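You operate a simulated robot arm through the tools that you are given. There is no shell and no other tool.

Carry out the task below with a simulated two-armed robot. There is one attempt and no reset: what you move stays moved.

JOB
Cycle the orange relay 3 times at its printed voltage, then switch off.
Fine: mode CYCLE, one press of TEST a cycle; leave the relay plugged in and the knobs as set.

Only the result counts: the job must be done as asked and must still hold three seconds after the hand-in. Knocking over, shifting, dropping, spilling or breaking anything else fails it.

ROBOT AND FRAMES
Two 7-joint arms with fingered hands on one trunk that stands fixed in place. Base frame: the origin is at the foot of the trunk, x ahead of it, y to its left, z up. Lengths are in cm, angles in rad, forces in N, time in s.
The left shoulder is at [2.6, 17.1, 129.8], the right one opposite. With the tool pointing down near the work surface each hand reaches from about 22 to 74 cm from the base axis, measured 20 degrees to its own side. Payload 4 kg a hand.
Tool frame (each hand has its own): the origin (TCP) lies between the finger pads and is the grasp point; the fingertips stand 2.6 cm ahead of it; z points along the fingers, y is the line along which they close. The gripper opens to 13.2 cm; its body begins 7.3 cm behind the TCP. The gripper is a hand of 4 fingers: y runs from the thumb to the fingers, the wrist lies at [0, 0, -22.4] in the tool frame.
Orientation is that of the tool frame in the base frame, as a unit quaternion [w, x, y, z]. With the fingers straight down and closing along the base's y, the tool's x points along the base's -x, its y along +y and its z along -z.

CONTROLS
- The arms move only by the tool drive_tool. It takes "left_commands", "right_commands" or both (then of equal length, played together; a hand with none holds still); each is a list of rows, each an object of numbers (a shift or turn left out is 0): "tx", "ty", "tz": the shift along the tool's x, y, z in cm; "rx", "ry", "rz": the turn, a rotation vector about the tool's x, y, z in rad. In form: [{"tx": .., "ty": .., "tz": .., "rx": .., "ry": .., "rz": ..}, ...]. A call has 1 to 20 rows; each row is the pose to reach, as a shift and turn from the pose commanded when the call began, along the tool's axes at that moment. Rows are played at 5 a second. More than 5 cm and 0.15 rad between two rows, and nothing of the call is played. Where a pose cannot be reached the arm comes as near as it can. A force on the tool above 40 N (or 10 N above the force at the start of the call, whichever is more), or a blocked arm, ends the call early, and 0.2 s more pass. In this call time passes only in rows, and 0.2 s behind the last. It gives the time, the measured TCP pose, the force on the tool (base axes), the opening and the grip force at its end, in the units of the frame above (readings bear some noise), with the torque about the TCP (base axes, N m) and any sound that the robot's microphone picked up, and new pictures: "pictures" is both (left out), scene, wrist or none (wrist: the cameras of the hands that moved).
- Cameras (640 x 400 px; columns grow to the right, rows downward): "scene" is now at [8.96, 5.65, 148.19]; the picture's right is [0.63, -0.78, -0.00], its down [-0.38, -0.30, -0.88] and it looks along [0.68, 0.55, -0.48] (base axes); focal length 255 px, centre (320, 200). "left" rides on the left gripper at [-6.8, 0.2, -9.7] in its tool frame; the picture's right is [-0.03, -1.00, 0.00], its down [0.82, -0.02, -0.58] and it looks along [0.58, -0.01, 0.82] (tool axes); focal length 270 px, centre (320, 200). "right" rides on the right gripper at [6.8, 0.2, -9.7] in its tool frame; the picture's right is [-0.02, 1.00, 0.00], its down [-0.82, -0.02, -0.58] and it looks along [-0.58, -0.01, 0.82] (tool axes); focal length 270 px, centre (320, 200). There is no depth. A picture from a camera that has moved, and an enlarged one, comes with that camera's place and axes in the base frame and with its lens.
- raise_lower(by): moves the trunk up (or, below 0, down) by that many cm; the arms and the scene camera ride with it, the base frame stays. It gives what a move gives, with no picture.
- set_fingers(finger1, finger2, finger3, thumb_bend, hand): sets how far each is bent, from 0 (flat) to 1 (curled in); at 0.3 the hand is open as for a grip, at 0.7 the pads meet at the TCP. One left out holds its place. A second passes; each finger stops where it meets its share of the squeeze, and holds until it gets a number again. It is the only way to open and close the hand. It gives what a move gives, with no picture; readings hold the bend of each and the force on the fingers (four entries, about 0 where the hand has none), thumb and palm.
- pan_tilt(pan, tilt): turns the head with the scene camera to pan (to the left, within 1.501 rad either way) and tilt (down, from -0.506 to 1.204), counted from straight ahead of the robot (the tilt from the chest, where the trunk bows). It gives what a move gives, and a new picture of the scene camera.
- close_up(camera, box): a new picture of the part [left, top, right, bottom] of that camera's present view, enlarged. No time passes.
- hand_in(): hands the job in; it is judged then, once.

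Places have to be worked out from the pictures, the camera data and where the tool is seen. Open the grippers and draw the arms clear of the work before you hand the job in, unless the task says otherwise.

The tools are called by a JSON object that holds its "name" and its "arguments". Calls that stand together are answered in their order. drive_tool: Moves the arms, as the interface text tells. Its arguments: {"type":"object","properties":{"left_commands":{"type":"array"},"right_commands":{"type":"array"},"pictures":{"type":"string","enum":["both","scene","wrist","none"]}},"required":[]} The other tools are called the same way: raise_lower (by) moves the trunk up or down; set_fingers (finger1, finger2, finger3, thumb_bend, hand) moves the fingers one by one; pan_tilt (pan, tilt) turns the head that bears the scene camera; close_up (camera, box) takes an enlarged picture of a part of a camera's view; hand_in () hands the job in.

At the start:

```text
t: 0.0
left_position: [40.85, 54.13, 130.35]
left_ee_rot: [0.0, 0.0, 1.0, -0.001]
left_contact_force: [-0.6, -0.1, 0.6]
left_wrist_torque: [-0.03, -0.03, 0.01]
left_finger_gap: 13.18
left_grip_force: 0.0
left_shape: jaw
left_bend: [0.3, 0.3, 0.3, 0.3]
left_finger forces: [0.0, 0.0, 0.0, 0.1, 0.0, 0.0]
right_position: [39.94, 1.2, 129.3]
right_ee_rot: [-0.002, -0.001, 1.0, -0.001]
right_contact_force: [-0.2, -0.3, 0.5]
right_wrist_torque: [0.02, 0.0, 0.01]
right_finger_gap: 13.18
right_grip_force: 0.1
right_shape: jaw
right_bend: [0.3, 0.3, 0.3, 0.3]
right_finger forces: [0.0, 0.0, 0.0, 0.0, 0.1, 0.1]
trunk travel left (down, up): [-52.5, 23.0]
head pan, tilt (commanded): [0.675, 0.501]
```

scene: 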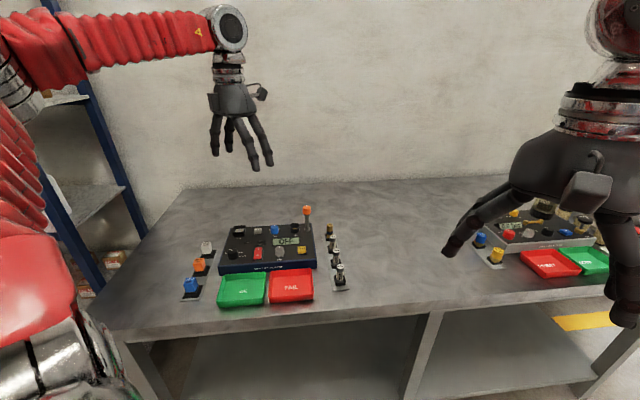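
right: 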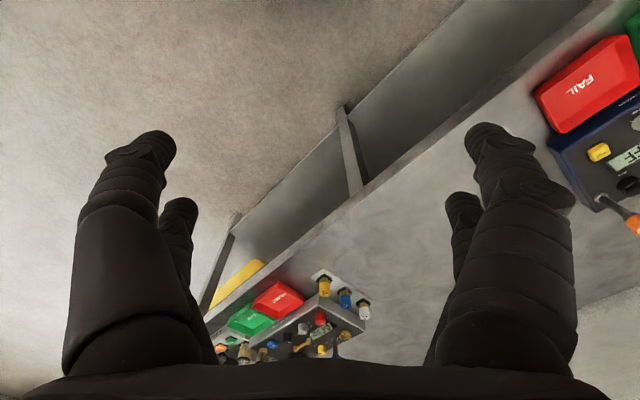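
left: 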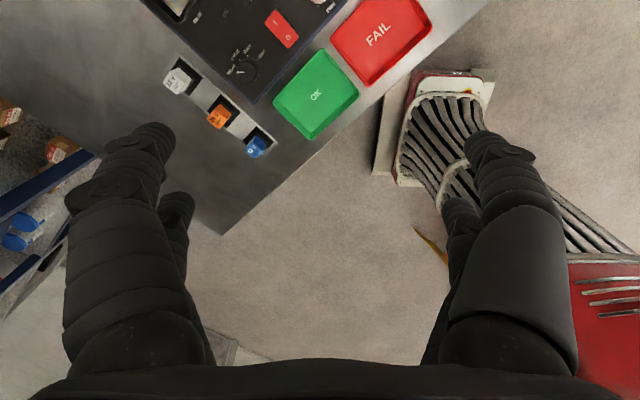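

The pictures show two test stations on the bench; the left one has an orange relay in a rack. I'll look closer at both before moving.

{"name": "close_up", "arguments": {"camera": "scene", "box": [170, 195, 360, 315]}}

{"name": "close_up", "arguments": {"camera": "left", "box": [140, 0, 460, 200]}}

{"name": "close_up", "arguments": {"camera": "scene", "box": [460, 180, 640, 295]}}

```text
3.33 times, centred on (265, 255) of scene
camera zoom: at [8.96, 5.65, 148.19], right [0.63, -0.78, 0.0], down [-0.38, -0.3, -0.88], along [0.68, 0.55, -0.48], focal length 850 px, centre (503, 17)
```

zoom: 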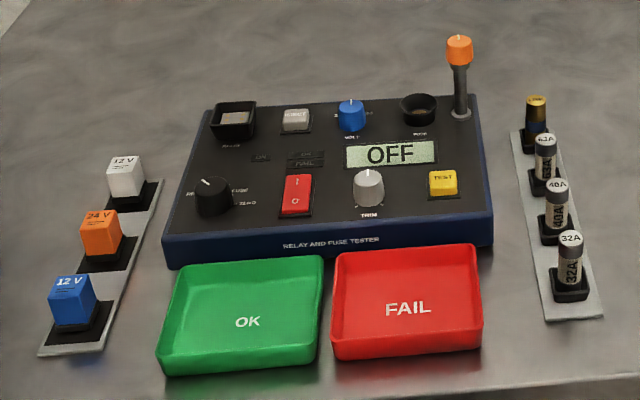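

```text
2.00 times, centred on (300, 100) of left
camera zoom: at [47.79, 54.37, 140.14], right [0.03, -1.0, 0.0], down [-0.82, -0.02, 0.58], along [-0.58, -0.01, -0.82], focal length 541 px, centre (360, 400)
```

zoom: 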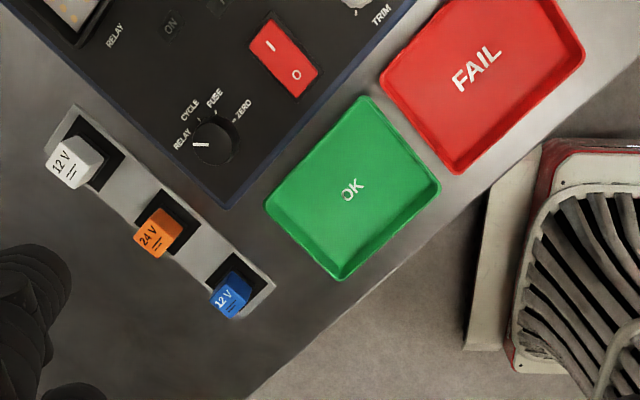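

```text
3.48 times, centred on (550, 238) of scene
camera zoom: at [8.96, 5.65, 148.19], right [0.63, -0.78, 0.0], down [-0.38, -0.3, -0.88], along [0.68, 0.55, -0.48], focal length 887 px, centre (-480, 70)
```

zoom: 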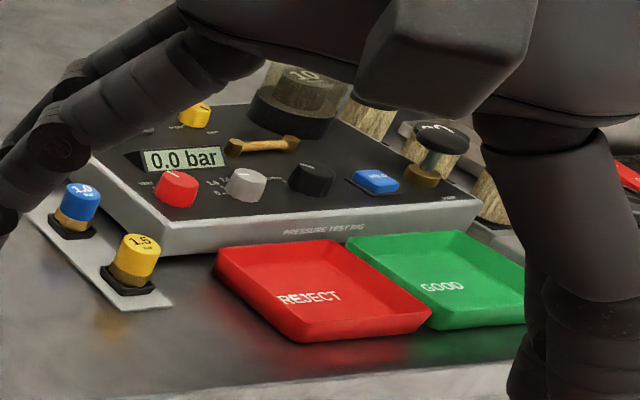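

Station is the relay and fuse tester; I zoom tighter to read the labels and knob marks.

{"name": "close_up", "arguments": {"camera": "scene", "box": [220, 220, 270, 252]}}

{"name": "close_up", "arguments": {"camera": "scene", "box": [262, 220, 312, 252]}}

{"name": "close_up", "arguments": {"camera": "scene", "box": [220, 240, 320, 280]}}

{"name": "close_up", "arguments": {"camera": "left", "box": [200, 0, 300, 100]}}

{"name": "close_up", "arguments": {"camera": "left", "box": [150, 60, 280, 160]}}

```text
12.50 times, centred on (245, 236) of scene
camera zoom: at [8.96, 5.65, 148.19], right [0.63, -0.78, 0.0], down [-0.38, -0.3, -0.88], along [0.68, 0.55, -0.48], focal length 3188 px, centre (1258, -250)
```

zoom: 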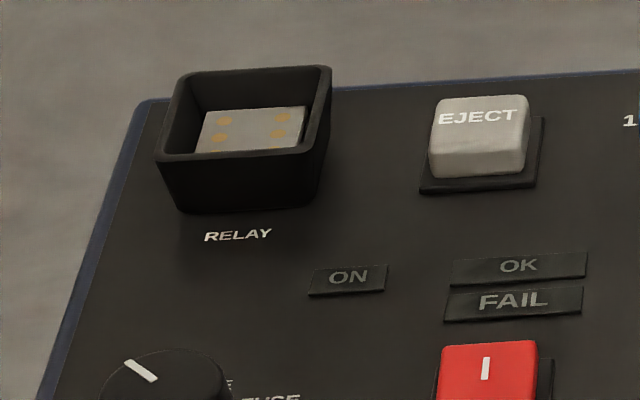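

```text
12.50 times, centred on (287, 236) of scene
camera zoom: at [8.96, 5.65, 148.19], right [0.63, -0.78, 0.0], down [-0.38, -0.3, -0.88], along [0.68, 0.55, -0.48], focal length 3188 px, centre (732, -250)
```

zoom: 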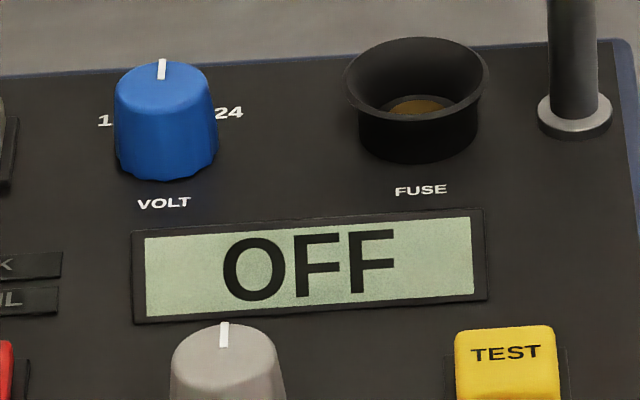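

```text
6.40 times, centred on (270, 260) of scene
camera zoom: at [8.96, 5.65, 148.19], right [0.63, -0.78, 0.0], down [-0.38, -0.3, -0.88], along [0.68, 0.55, -0.48], focal length 1632 px, centre (640, -184)
```

zoom: 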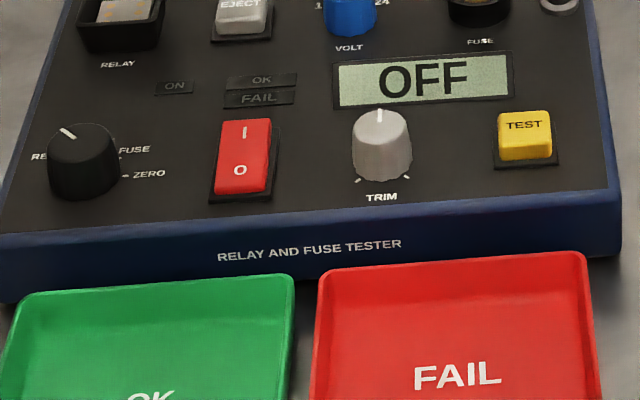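

```text
4.00 times, centred on (250, 50) of left
camera zoom: at [47.79, 54.37, 140.14], right [0.03, -1.0, 0.0], down [-0.82, -0.02, 0.58], along [-0.58, -0.01, -0.82], focal length 1081 px, centre (600, 800)
```

zoom: 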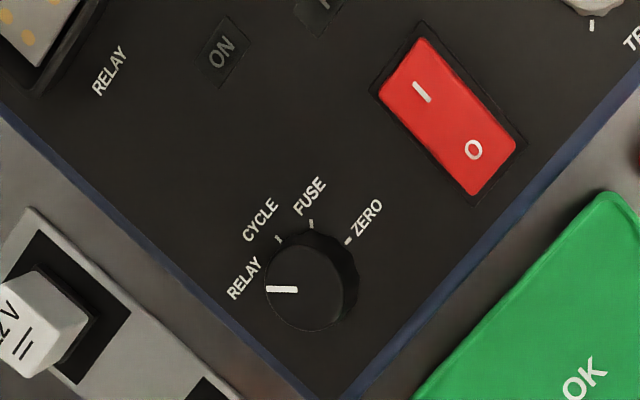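

```text
4.00 times, centred on (215, 110) of left
camera zoom: at [47.79, 54.37, 140.14], right [0.03, -1.0, 0.0], down [-0.82, -0.02, 0.58], along [-0.58, -0.01, -0.82], focal length 1081 px, centre (740, 560)
```

zoom: 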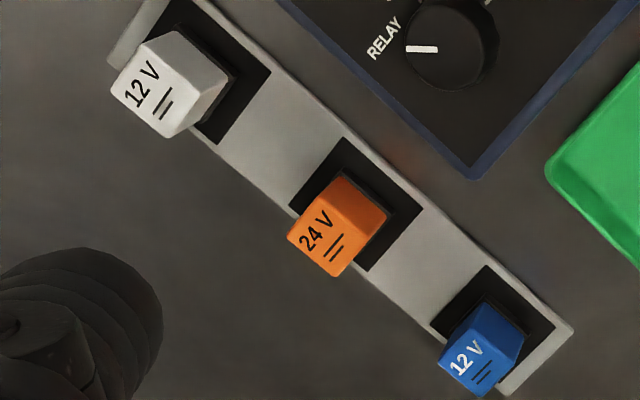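

Mode is at RELAY, the orange relay is 24 V, and the power is OFF. Now I look at the hand's finger layout and the stalk with the orange top.

{"name": "close_up", "arguments": {"camera": "scene", "box": [190, 70, 290, 180]}}

{"name": "close_up", "arguments": {"camera": "scene", "box": [290, 195, 350, 245]}}

{"name": "close_up", "arguments": {"camera": "scene", "box": [170, 235, 240, 305]}}

```text
3.64 times, centred on (240, 125) of scene
camera zoom: at [8.96, 5.65, 148.19], right [0.63, -0.78, 0.0], down [-0.38, -0.3, -0.88], along [0.68, 0.55, -0.48], focal length 928 px, centre (611, 473)
```

zoom: 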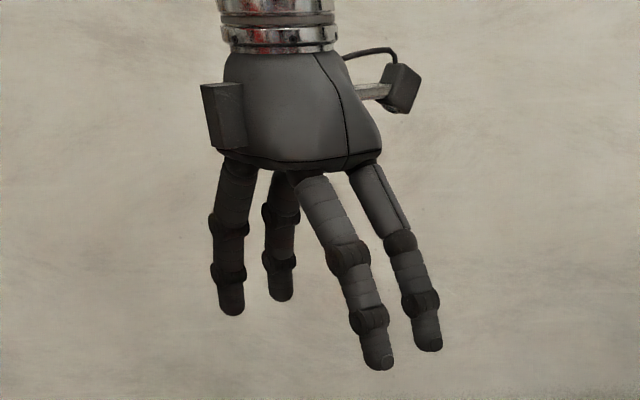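

```text
8.00 times, centred on (320, 220) of scene
camera zoom: at [8.96, 5.65, 148.19], right [0.63, -0.78, 0.0], down [-0.38, -0.3, -0.88], along [0.68, 0.55, -0.48], focal length 2041 px, centre (320, 40)
```

zoom: 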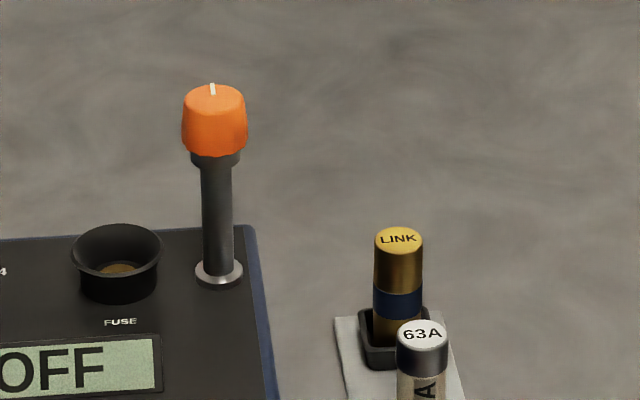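

```text
5.71 times, centred on (205, 270) of scene
camera zoom: at [8.96, 5.65, 148.19], right [0.63, -0.78, 0.0], down [-0.38, -0.3, -0.88], along [0.68, 0.55, -0.48], focal length 1458 px, centre (977, -200)
```

zoom: 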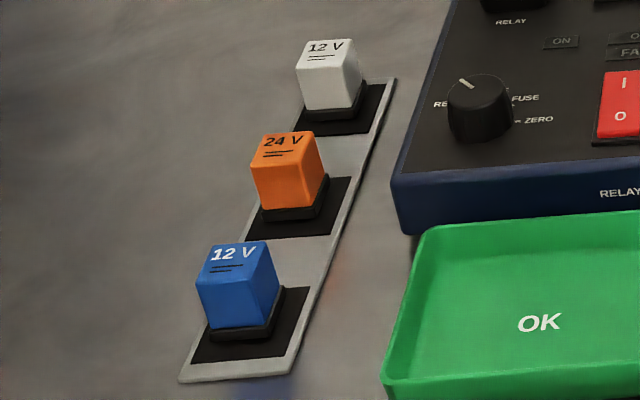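

The hand has four digits in two pairs. I curl finger1 alone in the air to learn which digit is which.

{"name": "set_fingers", "arguments": {"hand": "left", "finger1": 1.0}}

{"name": "close_up", "arguments": {"camera": "left", "box": [0, 0, 640, 400]}}

{"name": "set_fingers", "arguments": {"hand": "left", "finger1": 0.0, "finger2": 1.0}}

{"name": "close_up", "arguments": {"camera": "left", "box": [0, 0, 640, 400]}}

{"name": "set_fingers", "arguments": {"hand": "left", "finger1": 1.0, "finger2": 0.0, "finger3": 1.0, "thumb_bend": 1.0}}

{"name": "close_up", "arguments": {"camera": "left", "box": [0, 0, 640, 400]}}

{"name": "close_up", "arguments": {"camera": "scene", "box": [190, 70, 290, 180]}}

```text
t: 1.0
left_position: [40.94, 54.08, 130.64]
left_ee_rot: [0.0, 0.0, 1.0, 0.0]
left_contact_force: [-0.4, 0.0, -0.4]
left_wrist_torque: [-0.01, -0.02, -0.01]
left_finger_gap: 5.66
left_grip_force: 0.1
left_shape: fingers
left_bend: [1.0, 0.3, 0.3, 0.3]
left_finger forces: [0.0, 0.0, 0.0, 0.0, 0.1, 0.0]
right_position: [39.89, 1.14, 129.28]
right_ee_rot: [-0.001, 0.0, 1.0, 0.0]
right_contact_force: [0.9, -0.3, 0.2]
right_wrist_torque: [0.0, 0.03, 0.01]
right_finger_gap: 13.19
right_grip_force: 0.1
right_shape: jaw
right_bend: [0.3, 0.3, 0.3, 0.3]
right_finger forces: [0.0, 0.0, 0.0, 0.0, 0.1, 0.1]
trunk travel left (down, up): [-52.5, 23.0]
head pan, tilt (commanded): [0.675, 0.501]
```

```text
1.00 times, centred on (320, 200) of left (not enlarged: the box is as wide or as high as the picture)
camera zoom: at [47.79, 54.36, 140.19], right [0.03, -1.0, 0.0], down [-0.82, -0.02, 0.58], along [-0.58, -0.01, -0.82], focal length 270 px, centre (320, 200)
```

zoom: 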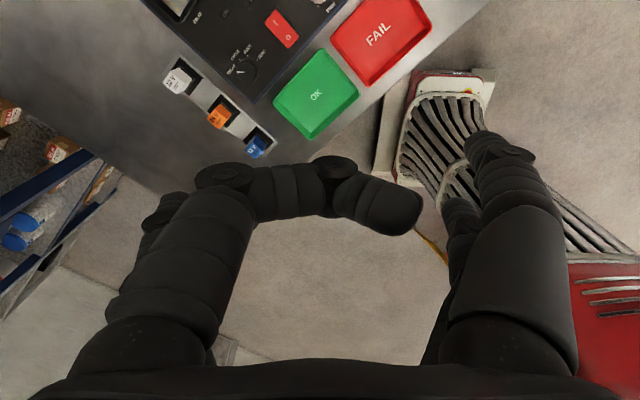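

```text
t: 2.0
left_position: [40.93, 53.99, 130.5]
left_ee_rot: [0.0, 0.0, 1.0, 0.0]
left_contact_force: [-0.6, 0.5, 0.2]
left_wrist_torque: [-0.04, -0.01, 0.01]
left_finger_gap: 16.32
left_grip_force: 0.0
left_shape: fingers
left_bend: [0.0, 1.0, 0.3, 0.3]
left_finger forces: [0.0, 0.1, 0.0, 0.0, 0.0, 0.0]
right_position: [39.91, 1.18, 129.44]
right_ee_rot: [-0.001, 0.0, 1.0, 0.0]
right_contact_force: [-0.8, -0.6, -0.6]
right_wrist_torque: [-0.01, 0.0, -0.02]
right_finger_gap: 13.19
right_grip_force: 0.1
right_shape: jaw
right_bend: [0.3, 0.3, 0.3, 0.3]
right_finger forces: [0.1, 0.0, 0.0, 0.0, 0.1, 0.1]
trunk travel left (down, up): [-52.5, 23.0]
head pan, tilt (commanded): [0.675, 0.501]
```

```text
1.00 times, centred on (320, 200) of left (not enlarged: the box is as wide or as high as the picture)
camera zoom: at [47.79, 54.36, 140.19], right [0.03, -1.0, 0.0], down [-0.82, -0.02, 0.58], along [-0.58, -0.01, -0.82], focal length 270 px, centre (320, 200)
```

zoom: 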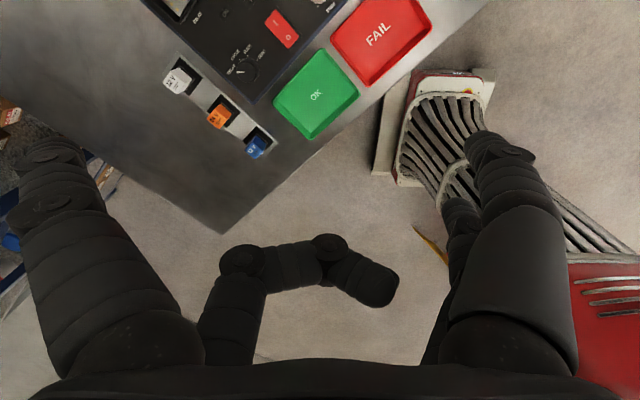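

```text
t: 3.0
left_position: [40.91, 54.02, 130.65]
left_ee_rot: [-0.001, -0.001, 1.0, -0.001]
left_contact_force: [-0.2, -0.9, 0.6]
left_wrist_torque: [0.0, -0.01, 0.02]
left_finger_gap: 1.09
left_grip_force: 0.1
left_shape: fingers
left_bend: [0.92, 0.0, 1.0, 1.0]
left_finger forces: [0.0, 0.0, 0.0, 0.0, 0.0, 0.0]
right_position: [39.87, 1.15, 129.35]
right_ee_rot: [0.0, -0.001, 1.0, 0.0]
right_contact_force: [-0.4, -0.1, 0.1]
right_wrist_torque: [0.0, 0.0, -0.05]
right_finger_gap: 13.18
right_grip_force: 0.0
right_shape: jaw
right_bend: [0.3, 0.3, 0.3, 0.3]
right_finger forces: [0.1, 0.0, 0.0, 0.0, 0.0, 0.0]
trunk travel left (down, up): [-52.5, 23.0]
head pan, tilt (commanded): [0.675, 0.501]
```

```text
1.00 times, centred on (320, 200) of left (not enlarged: the box is as wide or as high as the picture)
camera zoom: at [47.79, 54.36, 140.19], right [0.03, -1.0, 0.0], down [-0.82, -0.02, 0.58], along [-0.58, -0.01, -0.82], focal length 270 px, centre (320, 200)
```

zoom: 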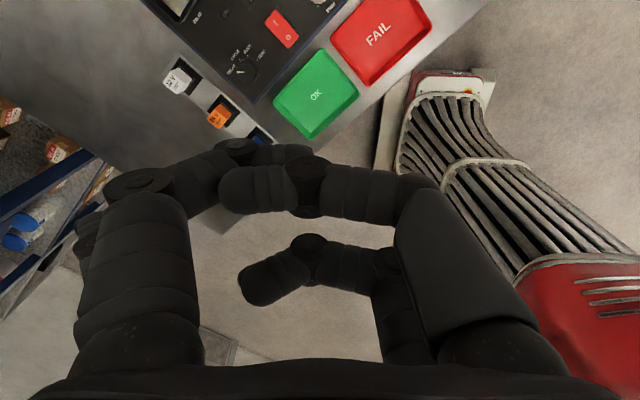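

```text
3.64 times, centred on (240, 125) of scene
camera zoom: at [8.96, 5.65, 148.19], right [0.63, -0.78, 0.0], down [-0.38, -0.3, -0.88], along [0.68, 0.55, -0.48], focal length 928 px, centre (611, 473)
```

zoom: 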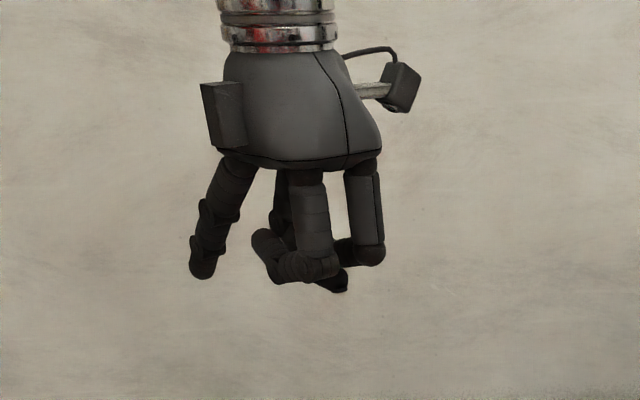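

finger1/finger2 are on the +y side and thumb/finger3 opposite, forming two pairs about 4 cm apart along tool x. I check the closed jaw shape next.

{"name": "set_fingers", "arguments": {"hand": "left", "finger1": 0.3, "finger2": 0.3, "finger3": 0.3, "thumb_bend": 0.3}}

{"name": "set_fingers", "arguments": {"hand": "left", "finger1": 0.6, "finger2": 0.6, "finger3": 0.6, "thumb_bend": 0.6}}

{"name": "close_up", "arguments": {"camera": "left", "box": [0, 0, 640, 400]}}

{"name": "close_up", "arguments": {"camera": "scene", "box": [190, 70, 290, 180]}}

{"name": "set_fingers", "arguments": {"hand": "left", "finger1": 0.6, "finger2": 1.0, "finger3": 1.0, "thumb_bend": 0.6}}

{"name": "close_up", "arguments": {"camera": "left", "box": [0, 0, 640, 400]}}

{"name": "close_up", "arguments": {"camera": "scene", "box": [190, 70, 290, 180]}}

```text
t: 4.0
left_position: [40.75, 54.1, 130.64]
left_ee_rot: [0.0, 0.0, 1.0, 0.001]
left_contact_force: [-0.5, -0.3, 0.2]
left_wrist_torque: [-0.03, -0.02, -0.01]
left_finger_gap: 13.24
left_grip_force: 0.0
left_shape: fingers
left_bend: [0.3, 0.3, 0.3, 0.3]
left_finger forces: [0.1, 0.0, 0.0, 0.0, 0.0, 0.0]
right_position: [39.81, 1.02, 129.25]
right_ee_rot: [-0.001, 0.001, 1.0, 0.001]
right_contact_force: [-0.5, -0.3, 0.0]
right_wrist_torque: [0.0, 0.02, -0.01]
right_finger_gap: 13.2
right_grip_force: 0.0
right_shape: jaw
right_bend: [0.3, 0.3, 0.3, 0.3]
right_finger forces: [0.1, 0.1, 0.0, 0.0, 0.1, 0.0]
trunk travel left (down, up): [-52.5, 23.0]
head pan, tilt (commanded): [0.675, 0.501]
```

```text
t: 5.0
left_position: [40.82, 53.98, 130.43]
left_ee_rot: [0.0, 0.001, 1.0, 0.001]
left_contact_force: [-0.1, -0.5, -0.8]
left_wrist_torque: [-0.03, 0.03, -0.02]
left_finger_gap: 3.32
left_grip_force: 0.0
left_shape: fingers
left_bend: [0.6, 0.6, 0.6, 0.6]
left_finger forces: [0.0, 0.0, 0.0, 0.0, 0.0, 0.0]
right_position: [39.87, 1.12, 129.36]
right_ee_rot: [-0.001, 0.0, 1.0, -0.001]
right_contact_force: [-0.7, 0.4, 0.1]
right_wrist_torque: [-0.01, -0.02, 0.0]
right_finger_gap: 13.18
right_grip_force: 0.1
right_shape: jaw
right_bend: [0.3, 0.3, 0.3, 0.3]
right_finger forces: [0.0, 0.0, 0.1, 0.0, 0.0, 0.0]
trunk travel left (down, up): [-52.5, 23.0]
head pan, tilt (commanded): [0.675, 0.501]
```

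```text
1.00 times, centred on (320, 200) of left (not enlarged: the box is as wide or as high as the picture)
camera zoom: at [47.79, 54.36, 140.19], right [0.03, -1.0, 0.0], down [-0.82, -0.02, 0.58], along [-0.58, -0.01, -0.82], focal length 270 px, centre (320, 200)
```

zoom: 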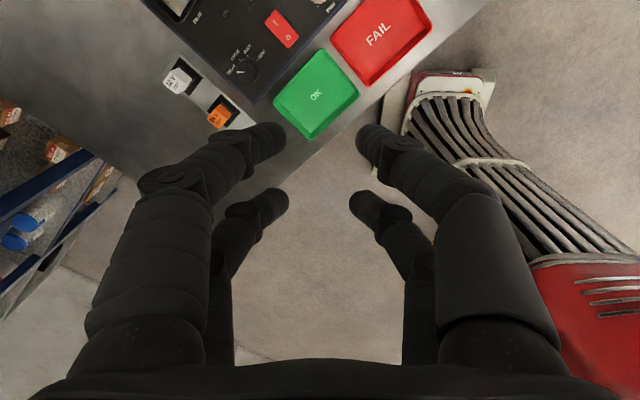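

```text
3.64 times, centred on (240, 125) of scene
camera zoom: at [8.96, 5.65, 148.19], right [0.63, -0.78, 0.0], down [-0.38, -0.3, -0.88], along [0.68, 0.55, -0.48], focal length 928 px, centre (611, 473)
```

zoom: 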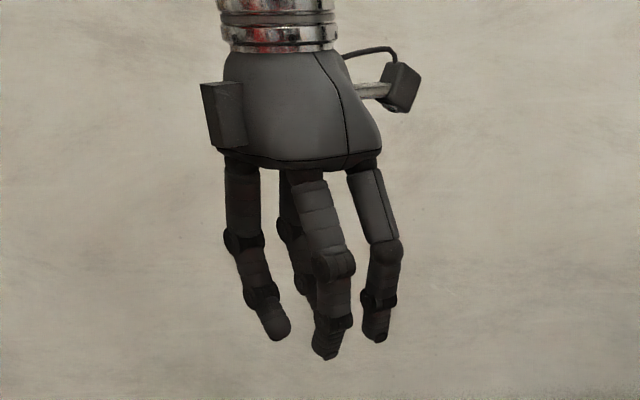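

```text
t: 6.0
left_position: [40.85, 54.1, 130.63]
left_ee_rot: [0.001, 0.0, 1.0, 0.0]
left_contact_force: [-1.1, -1.1, 0.0]
left_wrist_torque: [0.02, -0.01, 0.0]
left_finger_gap: 3.32
left_grip_force: 0.1
left_shape: fingers
left_bend: [0.6, 0.75, 0.75, 0.6]
left_finger forces: [0.0, 0.1, 0.0, 0.0, 0.0, 0.0]
right_position: [39.95, 1.13, 129.38]
right_ee_rot: [0.0, 0.0, 1.0, 0.0]
right_contact_force: [1.0, -0.2, -0.4]
right_wrist_torque: [-0.01, 0.02, 0.02]
right_finger_gap: 13.18
right_grip_force: 0.1
right_shape: jaw
right_bend: [0.3, 0.3, 0.3, 0.3]
right_finger forces: [0.0, 0.1, 0.1, 0.1, 0.0, 0.1]
trunk travel left (down, up): [-52.5, 23.0]
head pan, tilt (commanded): [0.675, 0.501]
```

```text
1.00 times, centred on (320, 200) of left (not enlarged: the box is as wide or as high as the picture)
camera zoom: at [47.79, 54.36, 140.19], right [0.03, -1.0, 0.0], down [-0.82, -0.02, 0.58], along [-0.58, -0.01, -0.82], focal length 270 px, centre (320, 200)
```

zoom: 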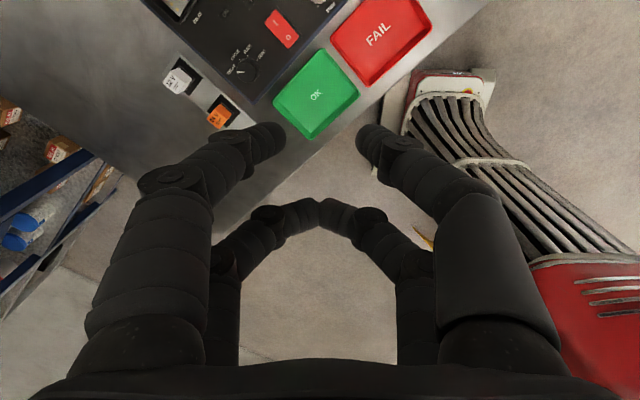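

```text
3.64 times, centred on (240, 125) of scene
camera zoom: at [8.96, 5.65, 148.19], right [0.63, -0.78, 0.0], down [-0.38, -0.3, -0.88], along [0.68, 0.55, -0.48], focal length 928 px, centre (611, 473)
```

zoom: 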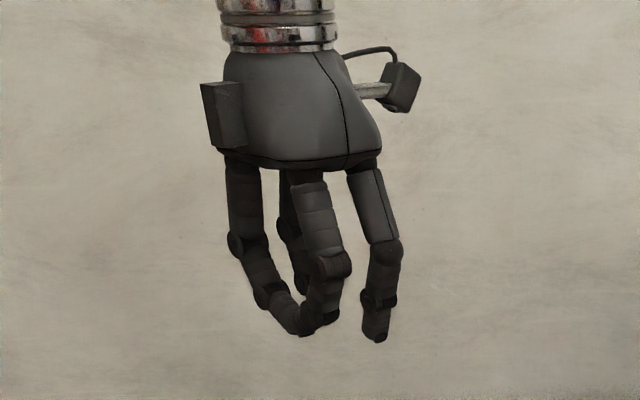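

Hand layout is clear: finger1+thumb form one pinch pair (camera side), finger2+finger3 the other. I move the left hand up over the tester with a 45° yaw to view the panel from above.

{"name": "drive_tool", "arguments": {"left_commands": [{"tx": -1.5, "ty": 1, "tz": -0.5, "rz": -0.13}, {"tx": -3, "ty": 2, "tz": -1, "rz": -0.26}, {"tx": -4.5, "ty": 3, "tz": -1.5, "rz": -0.39}, {"tx": -6, "ty": 4, "tz": -1.5, "rz": -0.52}, {"tx": -7.5, "ty": 5, "tz": -1.5, "rz": -0.65}, {"tx": -9.15, "ty": 5.9, "tz": -1.5, "rz": -0.785}, {"tx": -9.15, "ty": 5.9, "tz": -1.5, "rz": -0.785}], "pictures": "both"}}

```text
t: 7.6
left_position: [49.88, 60.01, 132.08]
left_ee_rot: [0.0, -0.384, 0.923, 0.0]
left_contact_force: [0.6, -0.9, 1.0]
left_wrist_torque: [-0.02, 0.02, -0.02]
left_finger_gap: 3.3
left_grip_force: 0.0
left_shape: fingers
left_bend: [0.6, 0.75, 0.75, 0.6]
left_finger forces: [0.0, 0.0, 0.0, 0.0, 0.1, 0.0]
right_position: [39.83, 1.19, 129.31]
right_ee_rot: [0.0, 0.0, 1.0, 0.0]
right_contact_force: [0.3, 0.2, -0.4]
right_wrist_torque: [0.02, -0.01, 0.02]
right_finger_gap: 13.2
right_grip_force: 0.1
right_shape: jaw
right_bend: [0.3, 0.3, 0.3, 0.3]
right_finger forces: [0.0, 0.1, 0.0, 0.1, 0.1, 0.0]
trunk travel left (down, up): [-52.5, 23.0]
head pan, tilt (commanded): [0.675, 0.501]
camera scene: at [8.87, 5.66, 148.19], right [0.63, -0.78, 0.0], down [-0.37, -0.3, -0.88], along [0.68, 0.55, -0.48], focal length 255 px, centre (320, 200)
camera left: at [54.77, 65.1, 141.72], right [0.73, -0.69, 0.0], down [-0.56, -0.59, 0.58], along [-0.4, -0.42, -0.82], focal length 270 px, centre (320, 200)
```

scene: 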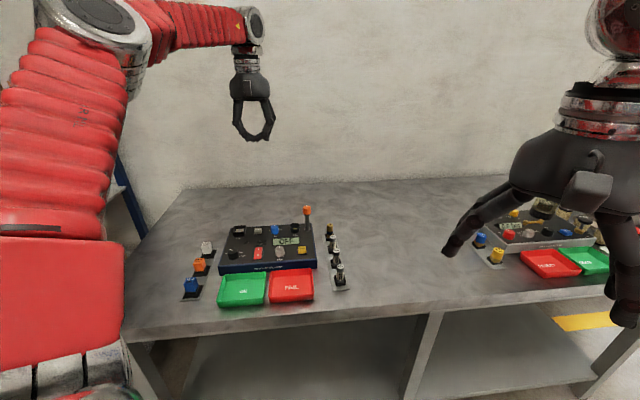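
left: 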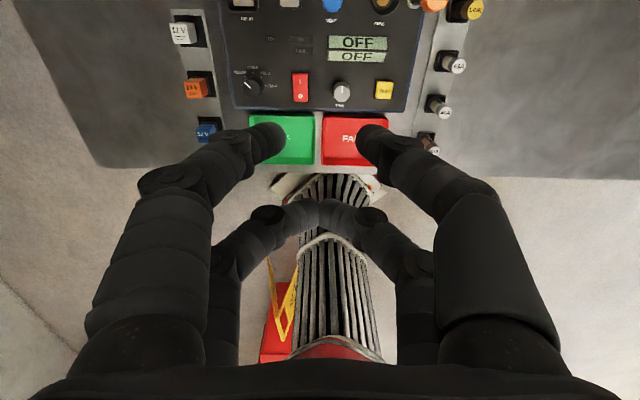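

The panel is now well aligned with the wrist view. I zoom in for labels, knob pointers and positions.

{"name": "close_up", "arguments": {"camera": "left", "box": [220, 0, 430, 120]}}

{"name": "close_up", "arguments": {"camera": "left", "box": [160, 0, 300, 150]}}

{"name": "close_up", "arguments": {"camera": "left", "box": [300, 0, 420, 60]}}

{"name": "close_up", "arguments": {"camera": "left", "box": [220, 50, 340, 125]}}

```text
3.05 times, centred on (325, 60) of left
camera zoom: at [54.77, 65.1, 141.72], right [0.73, -0.69, 0.0], down [-0.56, -0.59, 0.58], along [-0.4, -0.42, -0.82], focal length 824 px, centre (305, 627)
```

zoom: 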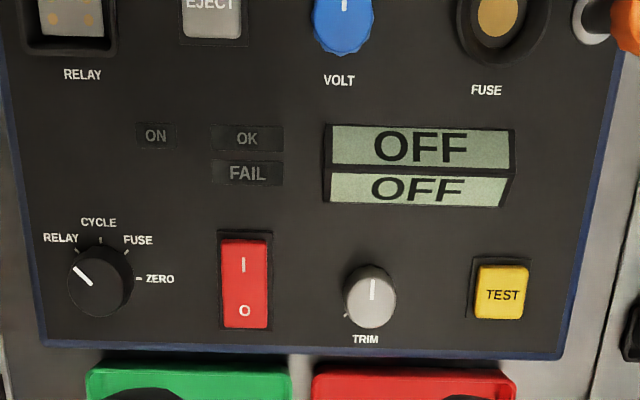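

```text
2.67 times, centred on (230, 75) of left
camera zoom: at [54.77, 65.1, 141.72], right [0.73, -0.69, 0.0], down [-0.56, -0.59, 0.58], along [-0.4, -0.42, -0.82], focal length 721 px, centre (560, 533)
```

zoom: 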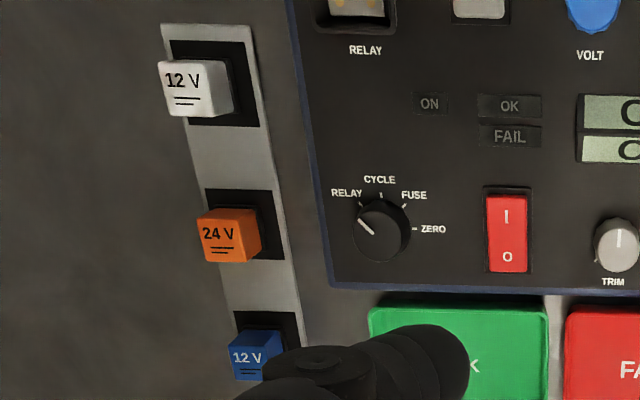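

```text
5.33 times, centred on (360, 30) of left
camera zoom: at [54.77, 65.1, 141.72], right [0.73, -0.69, 0.0], down [-0.56, -0.59, 0.58], along [-0.4, -0.42, -0.82], focal length 1442 px, centre (107, 1107)
```

zoom: 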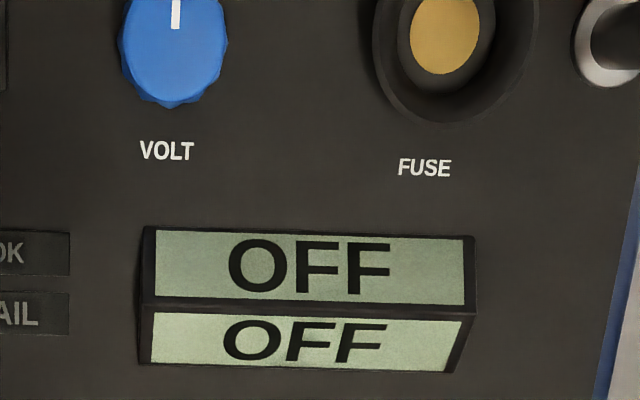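

```text
5.33 times, centred on (280, 88) of left
camera zoom: at [54.77, 65.1, 141.72], right [0.73, -0.69, 0.0], down [-0.56, -0.59, 0.58], along [-0.4, -0.42, -0.82], focal length 1442 px, centre (533, 800)
```

zoom: 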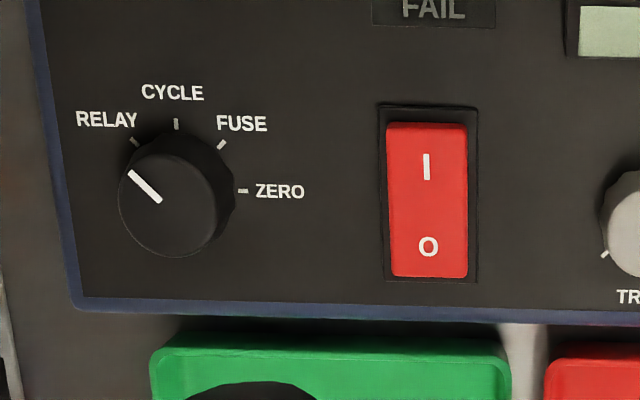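

Mode knob needs 45° clockwise from RELAY to CYCLE. I need to see the VOLT scale and relay socket; zoom from the scene camera and shift the hand farther back.

{"name": "close_up", "arguments": {"camera": "scene", "box": [262, 218, 292, 240]}}

{"name": "drive_tool", "arguments": {"left_commands": [{"tx": -2}, {"tx": -4}, {"tx": -6}, {"tx": -8}, {"tx": -10}, {"tx": -10}], "pictures": "wrist"}}

```text
16.00 times, centred on (277, 229) of scene
camera zoom: at [8.87, 5.66, 148.19], right [0.63, -0.78, 0.0], down [-0.37, -0.3, -0.88], along [0.68, 0.55, -0.48], focal length 4081 px, centre (1008, -264)
```

zoom: 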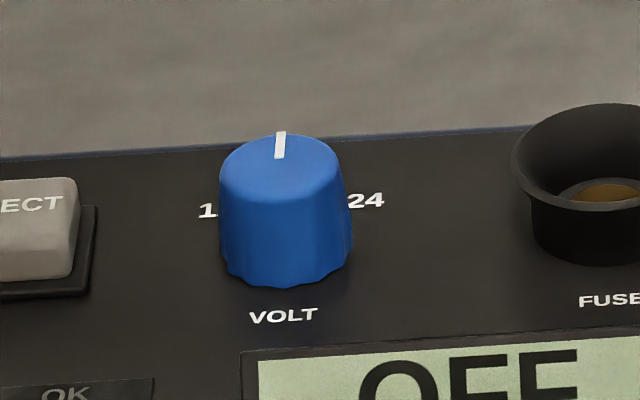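

```text
t: 9.0
left_position: [53.13, 63.16, 131.81]
left_ee_rot: [0.0, -0.383, 0.924, 0.001]
left_contact_force: [0.5, 0.4, -0.1]
left_wrist_torque: [-0.01, 0.04, 0.0]
left_finger_gap: 3.29
left_grip_force: 0.1
left_shape: fingers
left_bend: [0.6, 0.75, 0.75, 0.6]
left_finger forces: [0.1, 0.1, 0.0, 0.0, 0.0, 0.0]
left hand out of reach, approached as far as the arm can: row 3, 4, 5, 6
right_position: [39.88, 1.14, 129.34]
right_ee_rot: [-0.001, 0.0, 1.0, 0.0]
right_contact_force: [0.5, 0.6, 0.3]
right_wrist_torque: [-0.01, 0.03, 0.0]
right_finger_gap: 13.18
right_grip_force: 0.1
right_shape: jaw
right_bend: [0.3, 0.3, 0.3, 0.3]
right_finger forces: [0.0, 0.0, 0.0, 0.1, 0.1, 0.1]
trunk travel left (down, up): [-52.5, 23.0]
head pan, tilt (commanded): [0.675, 0.501]
camera left: at [57.86, 68.17, 141.43], right [0.72, -0.69, 0.0], down [-0.56, -0.59, 0.58], along [-0.4, -0.42, -0.82], focal length 270 px, centre (320, 200)
```

left: 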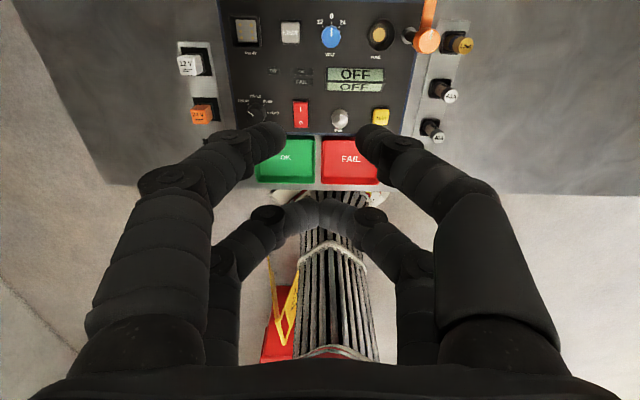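

Now the whole panel is in view; I zoom in on VOLT and the socket.

{"name": "close_up", "arguments": {"camera": "left", "box": [300, 0, 400, 60]}}

{"name": "close_up", "arguments": {"camera": "left", "box": [215, 0, 315, 60]}}

{"name": "close_up", "arguments": {"camera": "left", "box": [160, 0, 440, 175]}}

{"name": "close_up", "arguments": {"camera": "left", "box": [160, 30, 260, 130]}}

```text
6.40 times, centred on (350, 30) of left
camera zoom: at [57.86, 68.17, 141.43], right [0.72, -0.69, 0.0], down [-0.56, -0.59, 0.58], along [-0.4, -0.42, -0.82], focal length 1730 px, centre (128, 1288)
```

zoom: 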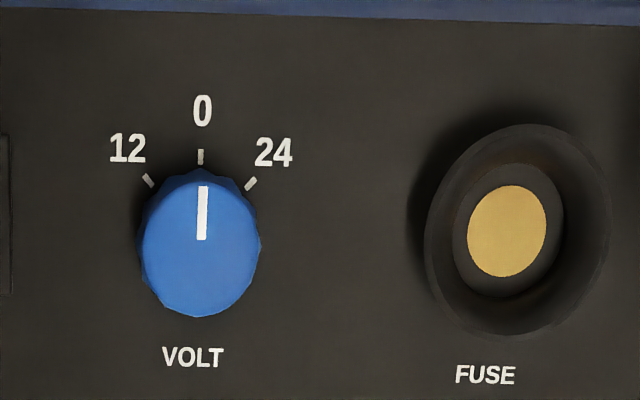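

```text
6.40 times, centred on (265, 30) of left
camera zoom: at [57.86, 68.17, 141.43], right [0.72, -0.69, 0.0], down [-0.56, -0.59, 0.58], along [-0.4, -0.42, -0.82], focal length 1730 px, centre (672, 1288)
```

zoom: 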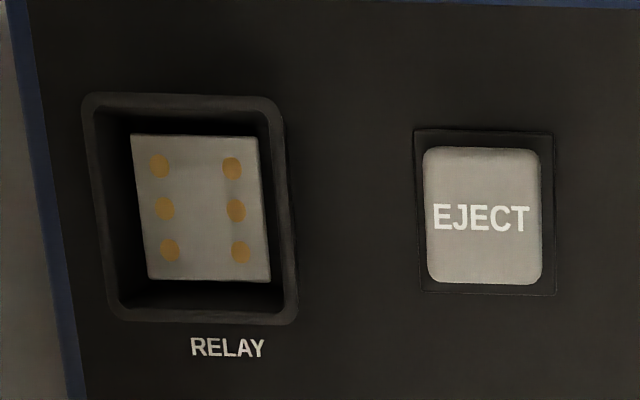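

```text
2.29 times, centred on (300, 88) of left
camera zoom: at [57.86, 68.17, 141.43], right [0.72, -0.69, 0.0], down [-0.56, -0.59, 0.58], along [-0.4, -0.42, -0.82], focal length 618 px, centre (366, 457)
```

zoom: 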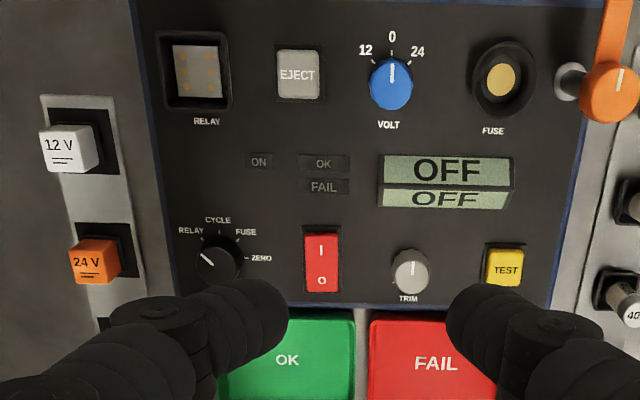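

```text
4.00 times, centred on (210, 80) of left
camera zoom: at [57.86, 68.17, 141.43], right [0.72, -0.69, 0.0], down [-0.56, -0.59, 0.58], along [-0.4, -0.42, -0.82], focal length 1081 px, centre (760, 680)
```

zoom: 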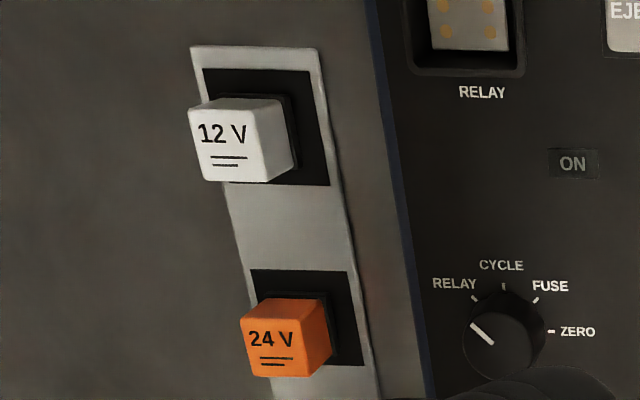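

VOLT is at 0 and needs 45° clockwise to 24. I zoom in on the orange relay, white relay, and TEST/power switch for exact positions.

{"name": "close_up", "arguments": {"camera": "left", "box": [180, 92, 230, 132]}}

{"name": "close_up", "arguments": {"camera": "scene", "box": [182, 250, 222, 280]}}

{"name": "close_up", "arguments": {"camera": "scene", "box": [290, 238, 320, 260]}}

{"name": "close_up", "arguments": {"camera": "scene", "box": [245, 240, 275, 262]}}

{"name": "close_up", "arguments": {"camera": "left", "box": [285, 90, 400, 140]}}

```text
10.00 times, centred on (205, 112) of left
camera zoom: at [57.86, 68.17, 141.43], right [0.72, -0.69, 0.0], down [-0.56, -0.59, 0.58], along [-0.4, -0.42, -0.82], focal length 2703 px, centre (1470, 1080)
```

zoom: 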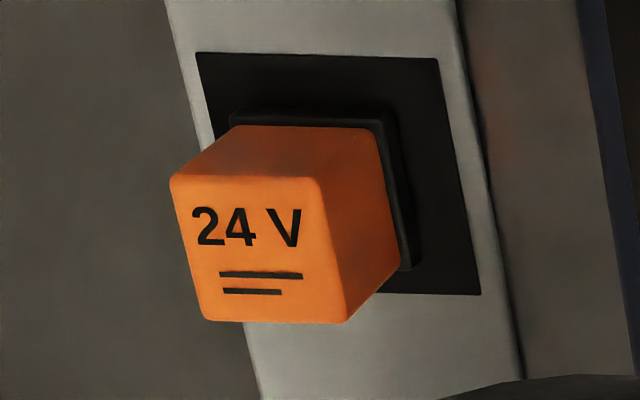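

```text
13.33 times, centred on (202, 265) of scene
camera zoom: at [8.95, 5.64, 148.19], right [0.63, -0.78, 0.0], down [-0.38, -0.3, -0.88], along [0.68, 0.55, -0.48], focal length 3401 px, centre (1893, -667)
```

zoom: 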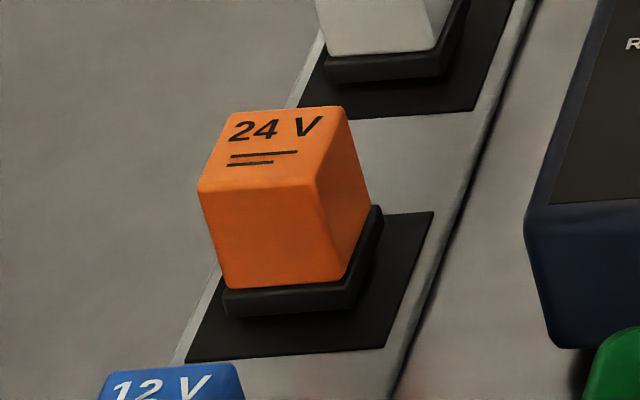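

```text
16.00 times, centred on (305, 249) of scene
camera zoom: at [8.95, 5.64, 148.19], right [0.63, -0.78, 0.0], down [-0.38, -0.3, -0.88], along [0.68, 0.55, -0.48], focal length 4081 px, centre (560, -584)
```

zoom: 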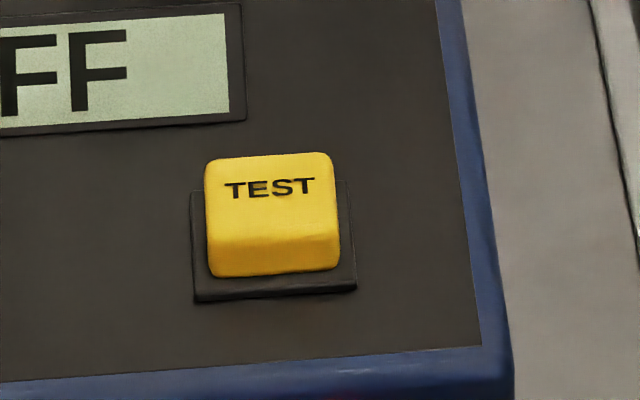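

```text
16.00 times, centred on (260, 251) of scene
camera zoom: at [8.95, 5.64, 148.19], right [0.63, -0.78, 0.0], down [-0.38, -0.3, -0.88], along [0.68, 0.55, -0.48], focal length 4081 px, centre (1280, -616)
```

zoom: 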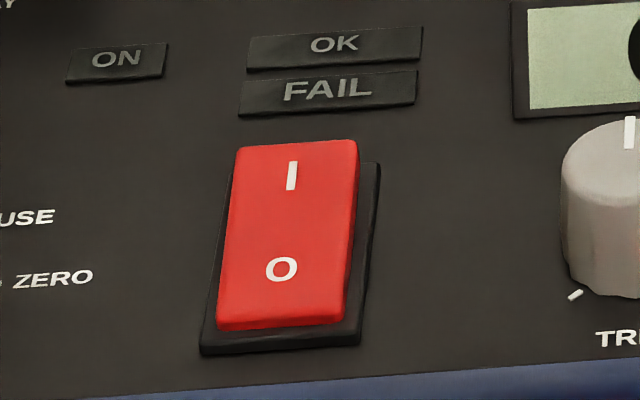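

```text
5.57 times, centred on (342, 115) of left
camera zoom: at [57.86, 68.17, 141.43], right [0.72, -0.69, 0.0], down [-0.56, -0.59, 0.58], along [-0.4, -0.42, -0.82], focal length 1504 px, centre (195, 673)
```

zoom: 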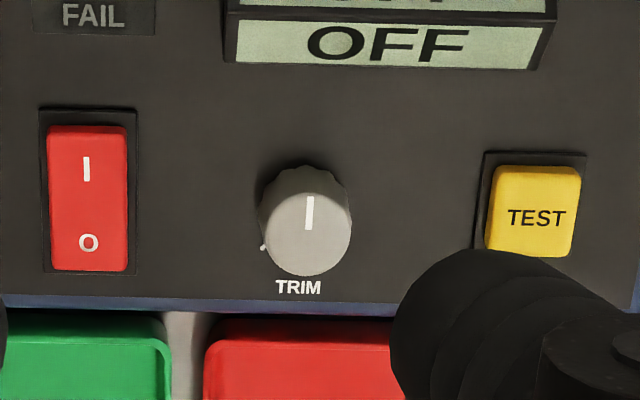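

Everything sits at 45° yaw: mode knob ≈(39.8, 65.0), VOLT ≈(56.7, 64.5), relay socket ≈(48.2, 73.5), relay top ≈(31.9, 71.4, 94.8), power ≈(45.4, 59.7), TEST ≈(54.9, 49.8). I curl finger3 and finger2 away so only finger1+thumb pinch.

{"name": "set_fingers", "arguments": {"hand": "left", "finger2": 0.2, "finger3": 1.0}}

{"name": "set_fingers", "arguments": {"hand": "left", "finger2": 1.0, "finger1": 0.5, "thumb_bend": 0.5}}

{"name": "close_up", "arguments": {"camera": "left", "box": [0, 0, 640, 400]}}

{"name": "close_up", "arguments": {"camera": "scene", "box": [200, 30, 320, 150]}}

```text
t: 10.0
left_position: [53.12, 63.04, 131.9]
left_ee_rot: [0.0, -0.382, 0.924, 0.0]
left_contact_force: [0.4, 0.4, -0.8]
left_wrist_torque: [0.03, 0.02, -0.01]
left_finger_gap: 3.32
left_grip_force: 0.1
left_shape: fingers
left_bend: [0.6, 0.2, 1.0, 0.6]
left_finger forces: [0.1, 0.1, 0.1, 0.1, 0.1, 0.1]
right_position: [39.88, 1.18, 129.31]
right_ee_rot: [-0.001, 0.001, 1.0, 0.0]
right_contact_force: [-0.1, 0.1, -0.3]
right_wrist_torque: [0.02, -0.01, 0.03]
right_finger_gap: 13.2
right_grip_force: 0.1
right_shape: jaw
right_bend: [0.3, 0.3, 0.3, 0.3]
right_finger forces: [0.1, 0.1, 0.1, 0.1, 0.1, 0.1]
trunk travel left (down, up): [-52.5, 23.0]
head pan, tilt (commanded): [0.675, 0.501]
```

```text
t: 11.0
left_position: [53.13, 63.11, 131.77]
left_ee_rot: [0.0, -0.382, 0.924, 0.0]
left_contact_force: [0.5, -1.0, 0.2]
left_wrist_torque: [0.01, 0.02, -0.01]
left_finger_gap: 6.54
left_grip_force: 0.1
left_shape: fingers
left_bend: [0.5, 0.88, 1.0, 0.5]
left_finger forces: [0.0, 0.1, 0.0, 0.0, 0.0, 0.0]
right_position: [39.91, 1.24, 129.33]
right_ee_rot: [-0.001, 0.0, 1.0, 0.0]
right_contact_force: [0.7, -0.4, -0.1]
right_wrist_torque: [-0.01, 0.01, 0.03]
right_finger_gap: 13.2
right_grip_force: 0.0
right_shape: jaw
right_bend: [0.3, 0.3, 0.3, 0.3]
right_finger forces: [0.0, 0.0, 0.1, 0.0, 0.0, 0.0]
trunk travel left (down, up): [-52.5, 23.0]
head pan, tilt (commanded): [0.675, 0.501]
```

```text
1.00 times, centred on (320, 200) of left (not enlarged: the box is as wide or as high as the picture)
camera zoom: at [57.89, 68.18, 141.41], right [0.72, -0.69, 0.0], down [-0.56, -0.59, 0.58], along [-0.4, -0.42, -0.82], focal length 270 px, centre (320, 200)
```

zoom: 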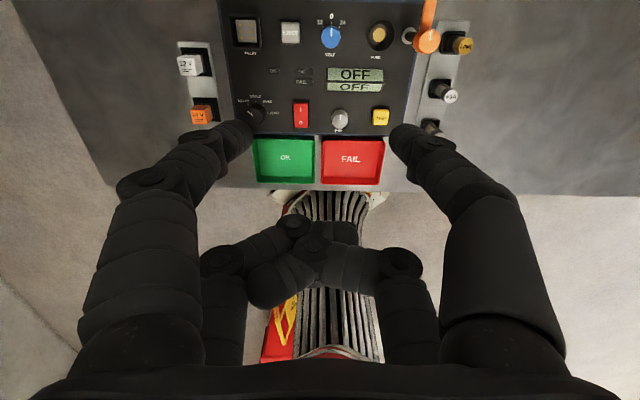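

```text
3.33 times, centred on (260, 90) of scene
camera zoom: at [8.98, 5.65, 148.18], right [0.63, -0.78, 0.0], down [-0.38, -0.3, -0.88], along [0.68, 0.55, -0.48], focal length 850 px, centre (520, 567)
```

zoom: 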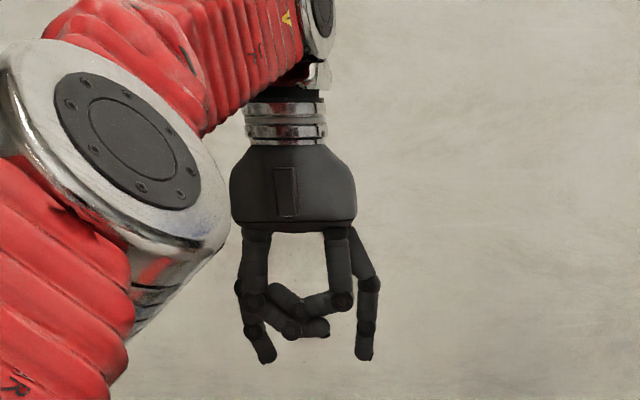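

Curled pair is about 2 cm above the active fingertips — adequate. To have more reach margin I lower the trunk 8 cm (hand stays well above everything).

{"name": "raise_lower", "arguments": {"by": -8}}

```text
t: 12.2
left_position: [53.08, 62.98, 123.86]
left_ee_rot: [0.0, -0.383, 0.924, 0.0]
left_contact_force: [0.5, -0.1, -0.2]
left_wrist_torque: [-0.04, 0.01, 0.0]
left_finger_gap: 6.52
left_grip_force: 0.1
left_shape: fingers
left_bend: [0.5, 0.88, 1.0, 0.5]
left_finger forces: [0.0, 0.1, 0.0, 0.1, 0.1, 0.0]
right_position: [39.9, 1.18, 121.35]
right_ee_rot: [0.001, 0.0, 1.0, 0.001]
right_contact_force: [-0.6, 0.4, 1.2]
right_wrist_torque: [-0.01, -0.05, -0.02]
right_finger_gap: 13.19
right_grip_force: 0.1
right_shape: jaw
right_bend: [0.3, 0.3, 0.3, 0.3]
right_finger forces: [0.0, 0.0, 0.1, 0.0, 0.1, 0.1]
trunk travel left (down, up): [-44.5, 31.0]
head pan, tilt (commanded): [0.675, 0.501]
```

I step toward the mode knob first with a small move to check whether the reference pose is the actual one.

{"name": "drive_tool", "arguments": {"left_commands": [{"tx": 2, "ty": 2}, {"tx": 4, "ty": 4}], "pictures": "none"}}

```text
t: 12.8
left_position: [47.38, 63.04, 123.78]
left_ee_rot: [0.0, -0.383, 0.924, 0.001]
left_contact_force: [-0.2, -0.4, 0.6]
left_wrist_torque: [-0.01, -0.02, 0.01]
left_finger_gap: 6.54
left_grip_force: 0.1
left_shape: fingers
left_bend: [0.5, 0.88, 1.0, 0.5]
left_finger forces: [0.1, 0.0, 0.1, 0.0, 0.0, 0.0]
right_position: [39.91, 1.15, 121.43]
right_ee_rot: [0.0, 0.0, 1.0, 0.0]
right_contact_force: [0.3, -0.2, 0.6]
right_wrist_torque: [-0.03, 0.04, 0.0]
right_finger_gap: 13.19
right_grip_force: 0.1
right_shape: jaw
right_bend: [0.3, 0.3, 0.3, 0.3]
right_finger forces: [0.1, 0.0, 0.0, 0.0, 0.0, 0.0]
trunk travel left (down, up): [-44.5, 31.0]
head pan, tilt (commanded): [0.675, 0.501]
```

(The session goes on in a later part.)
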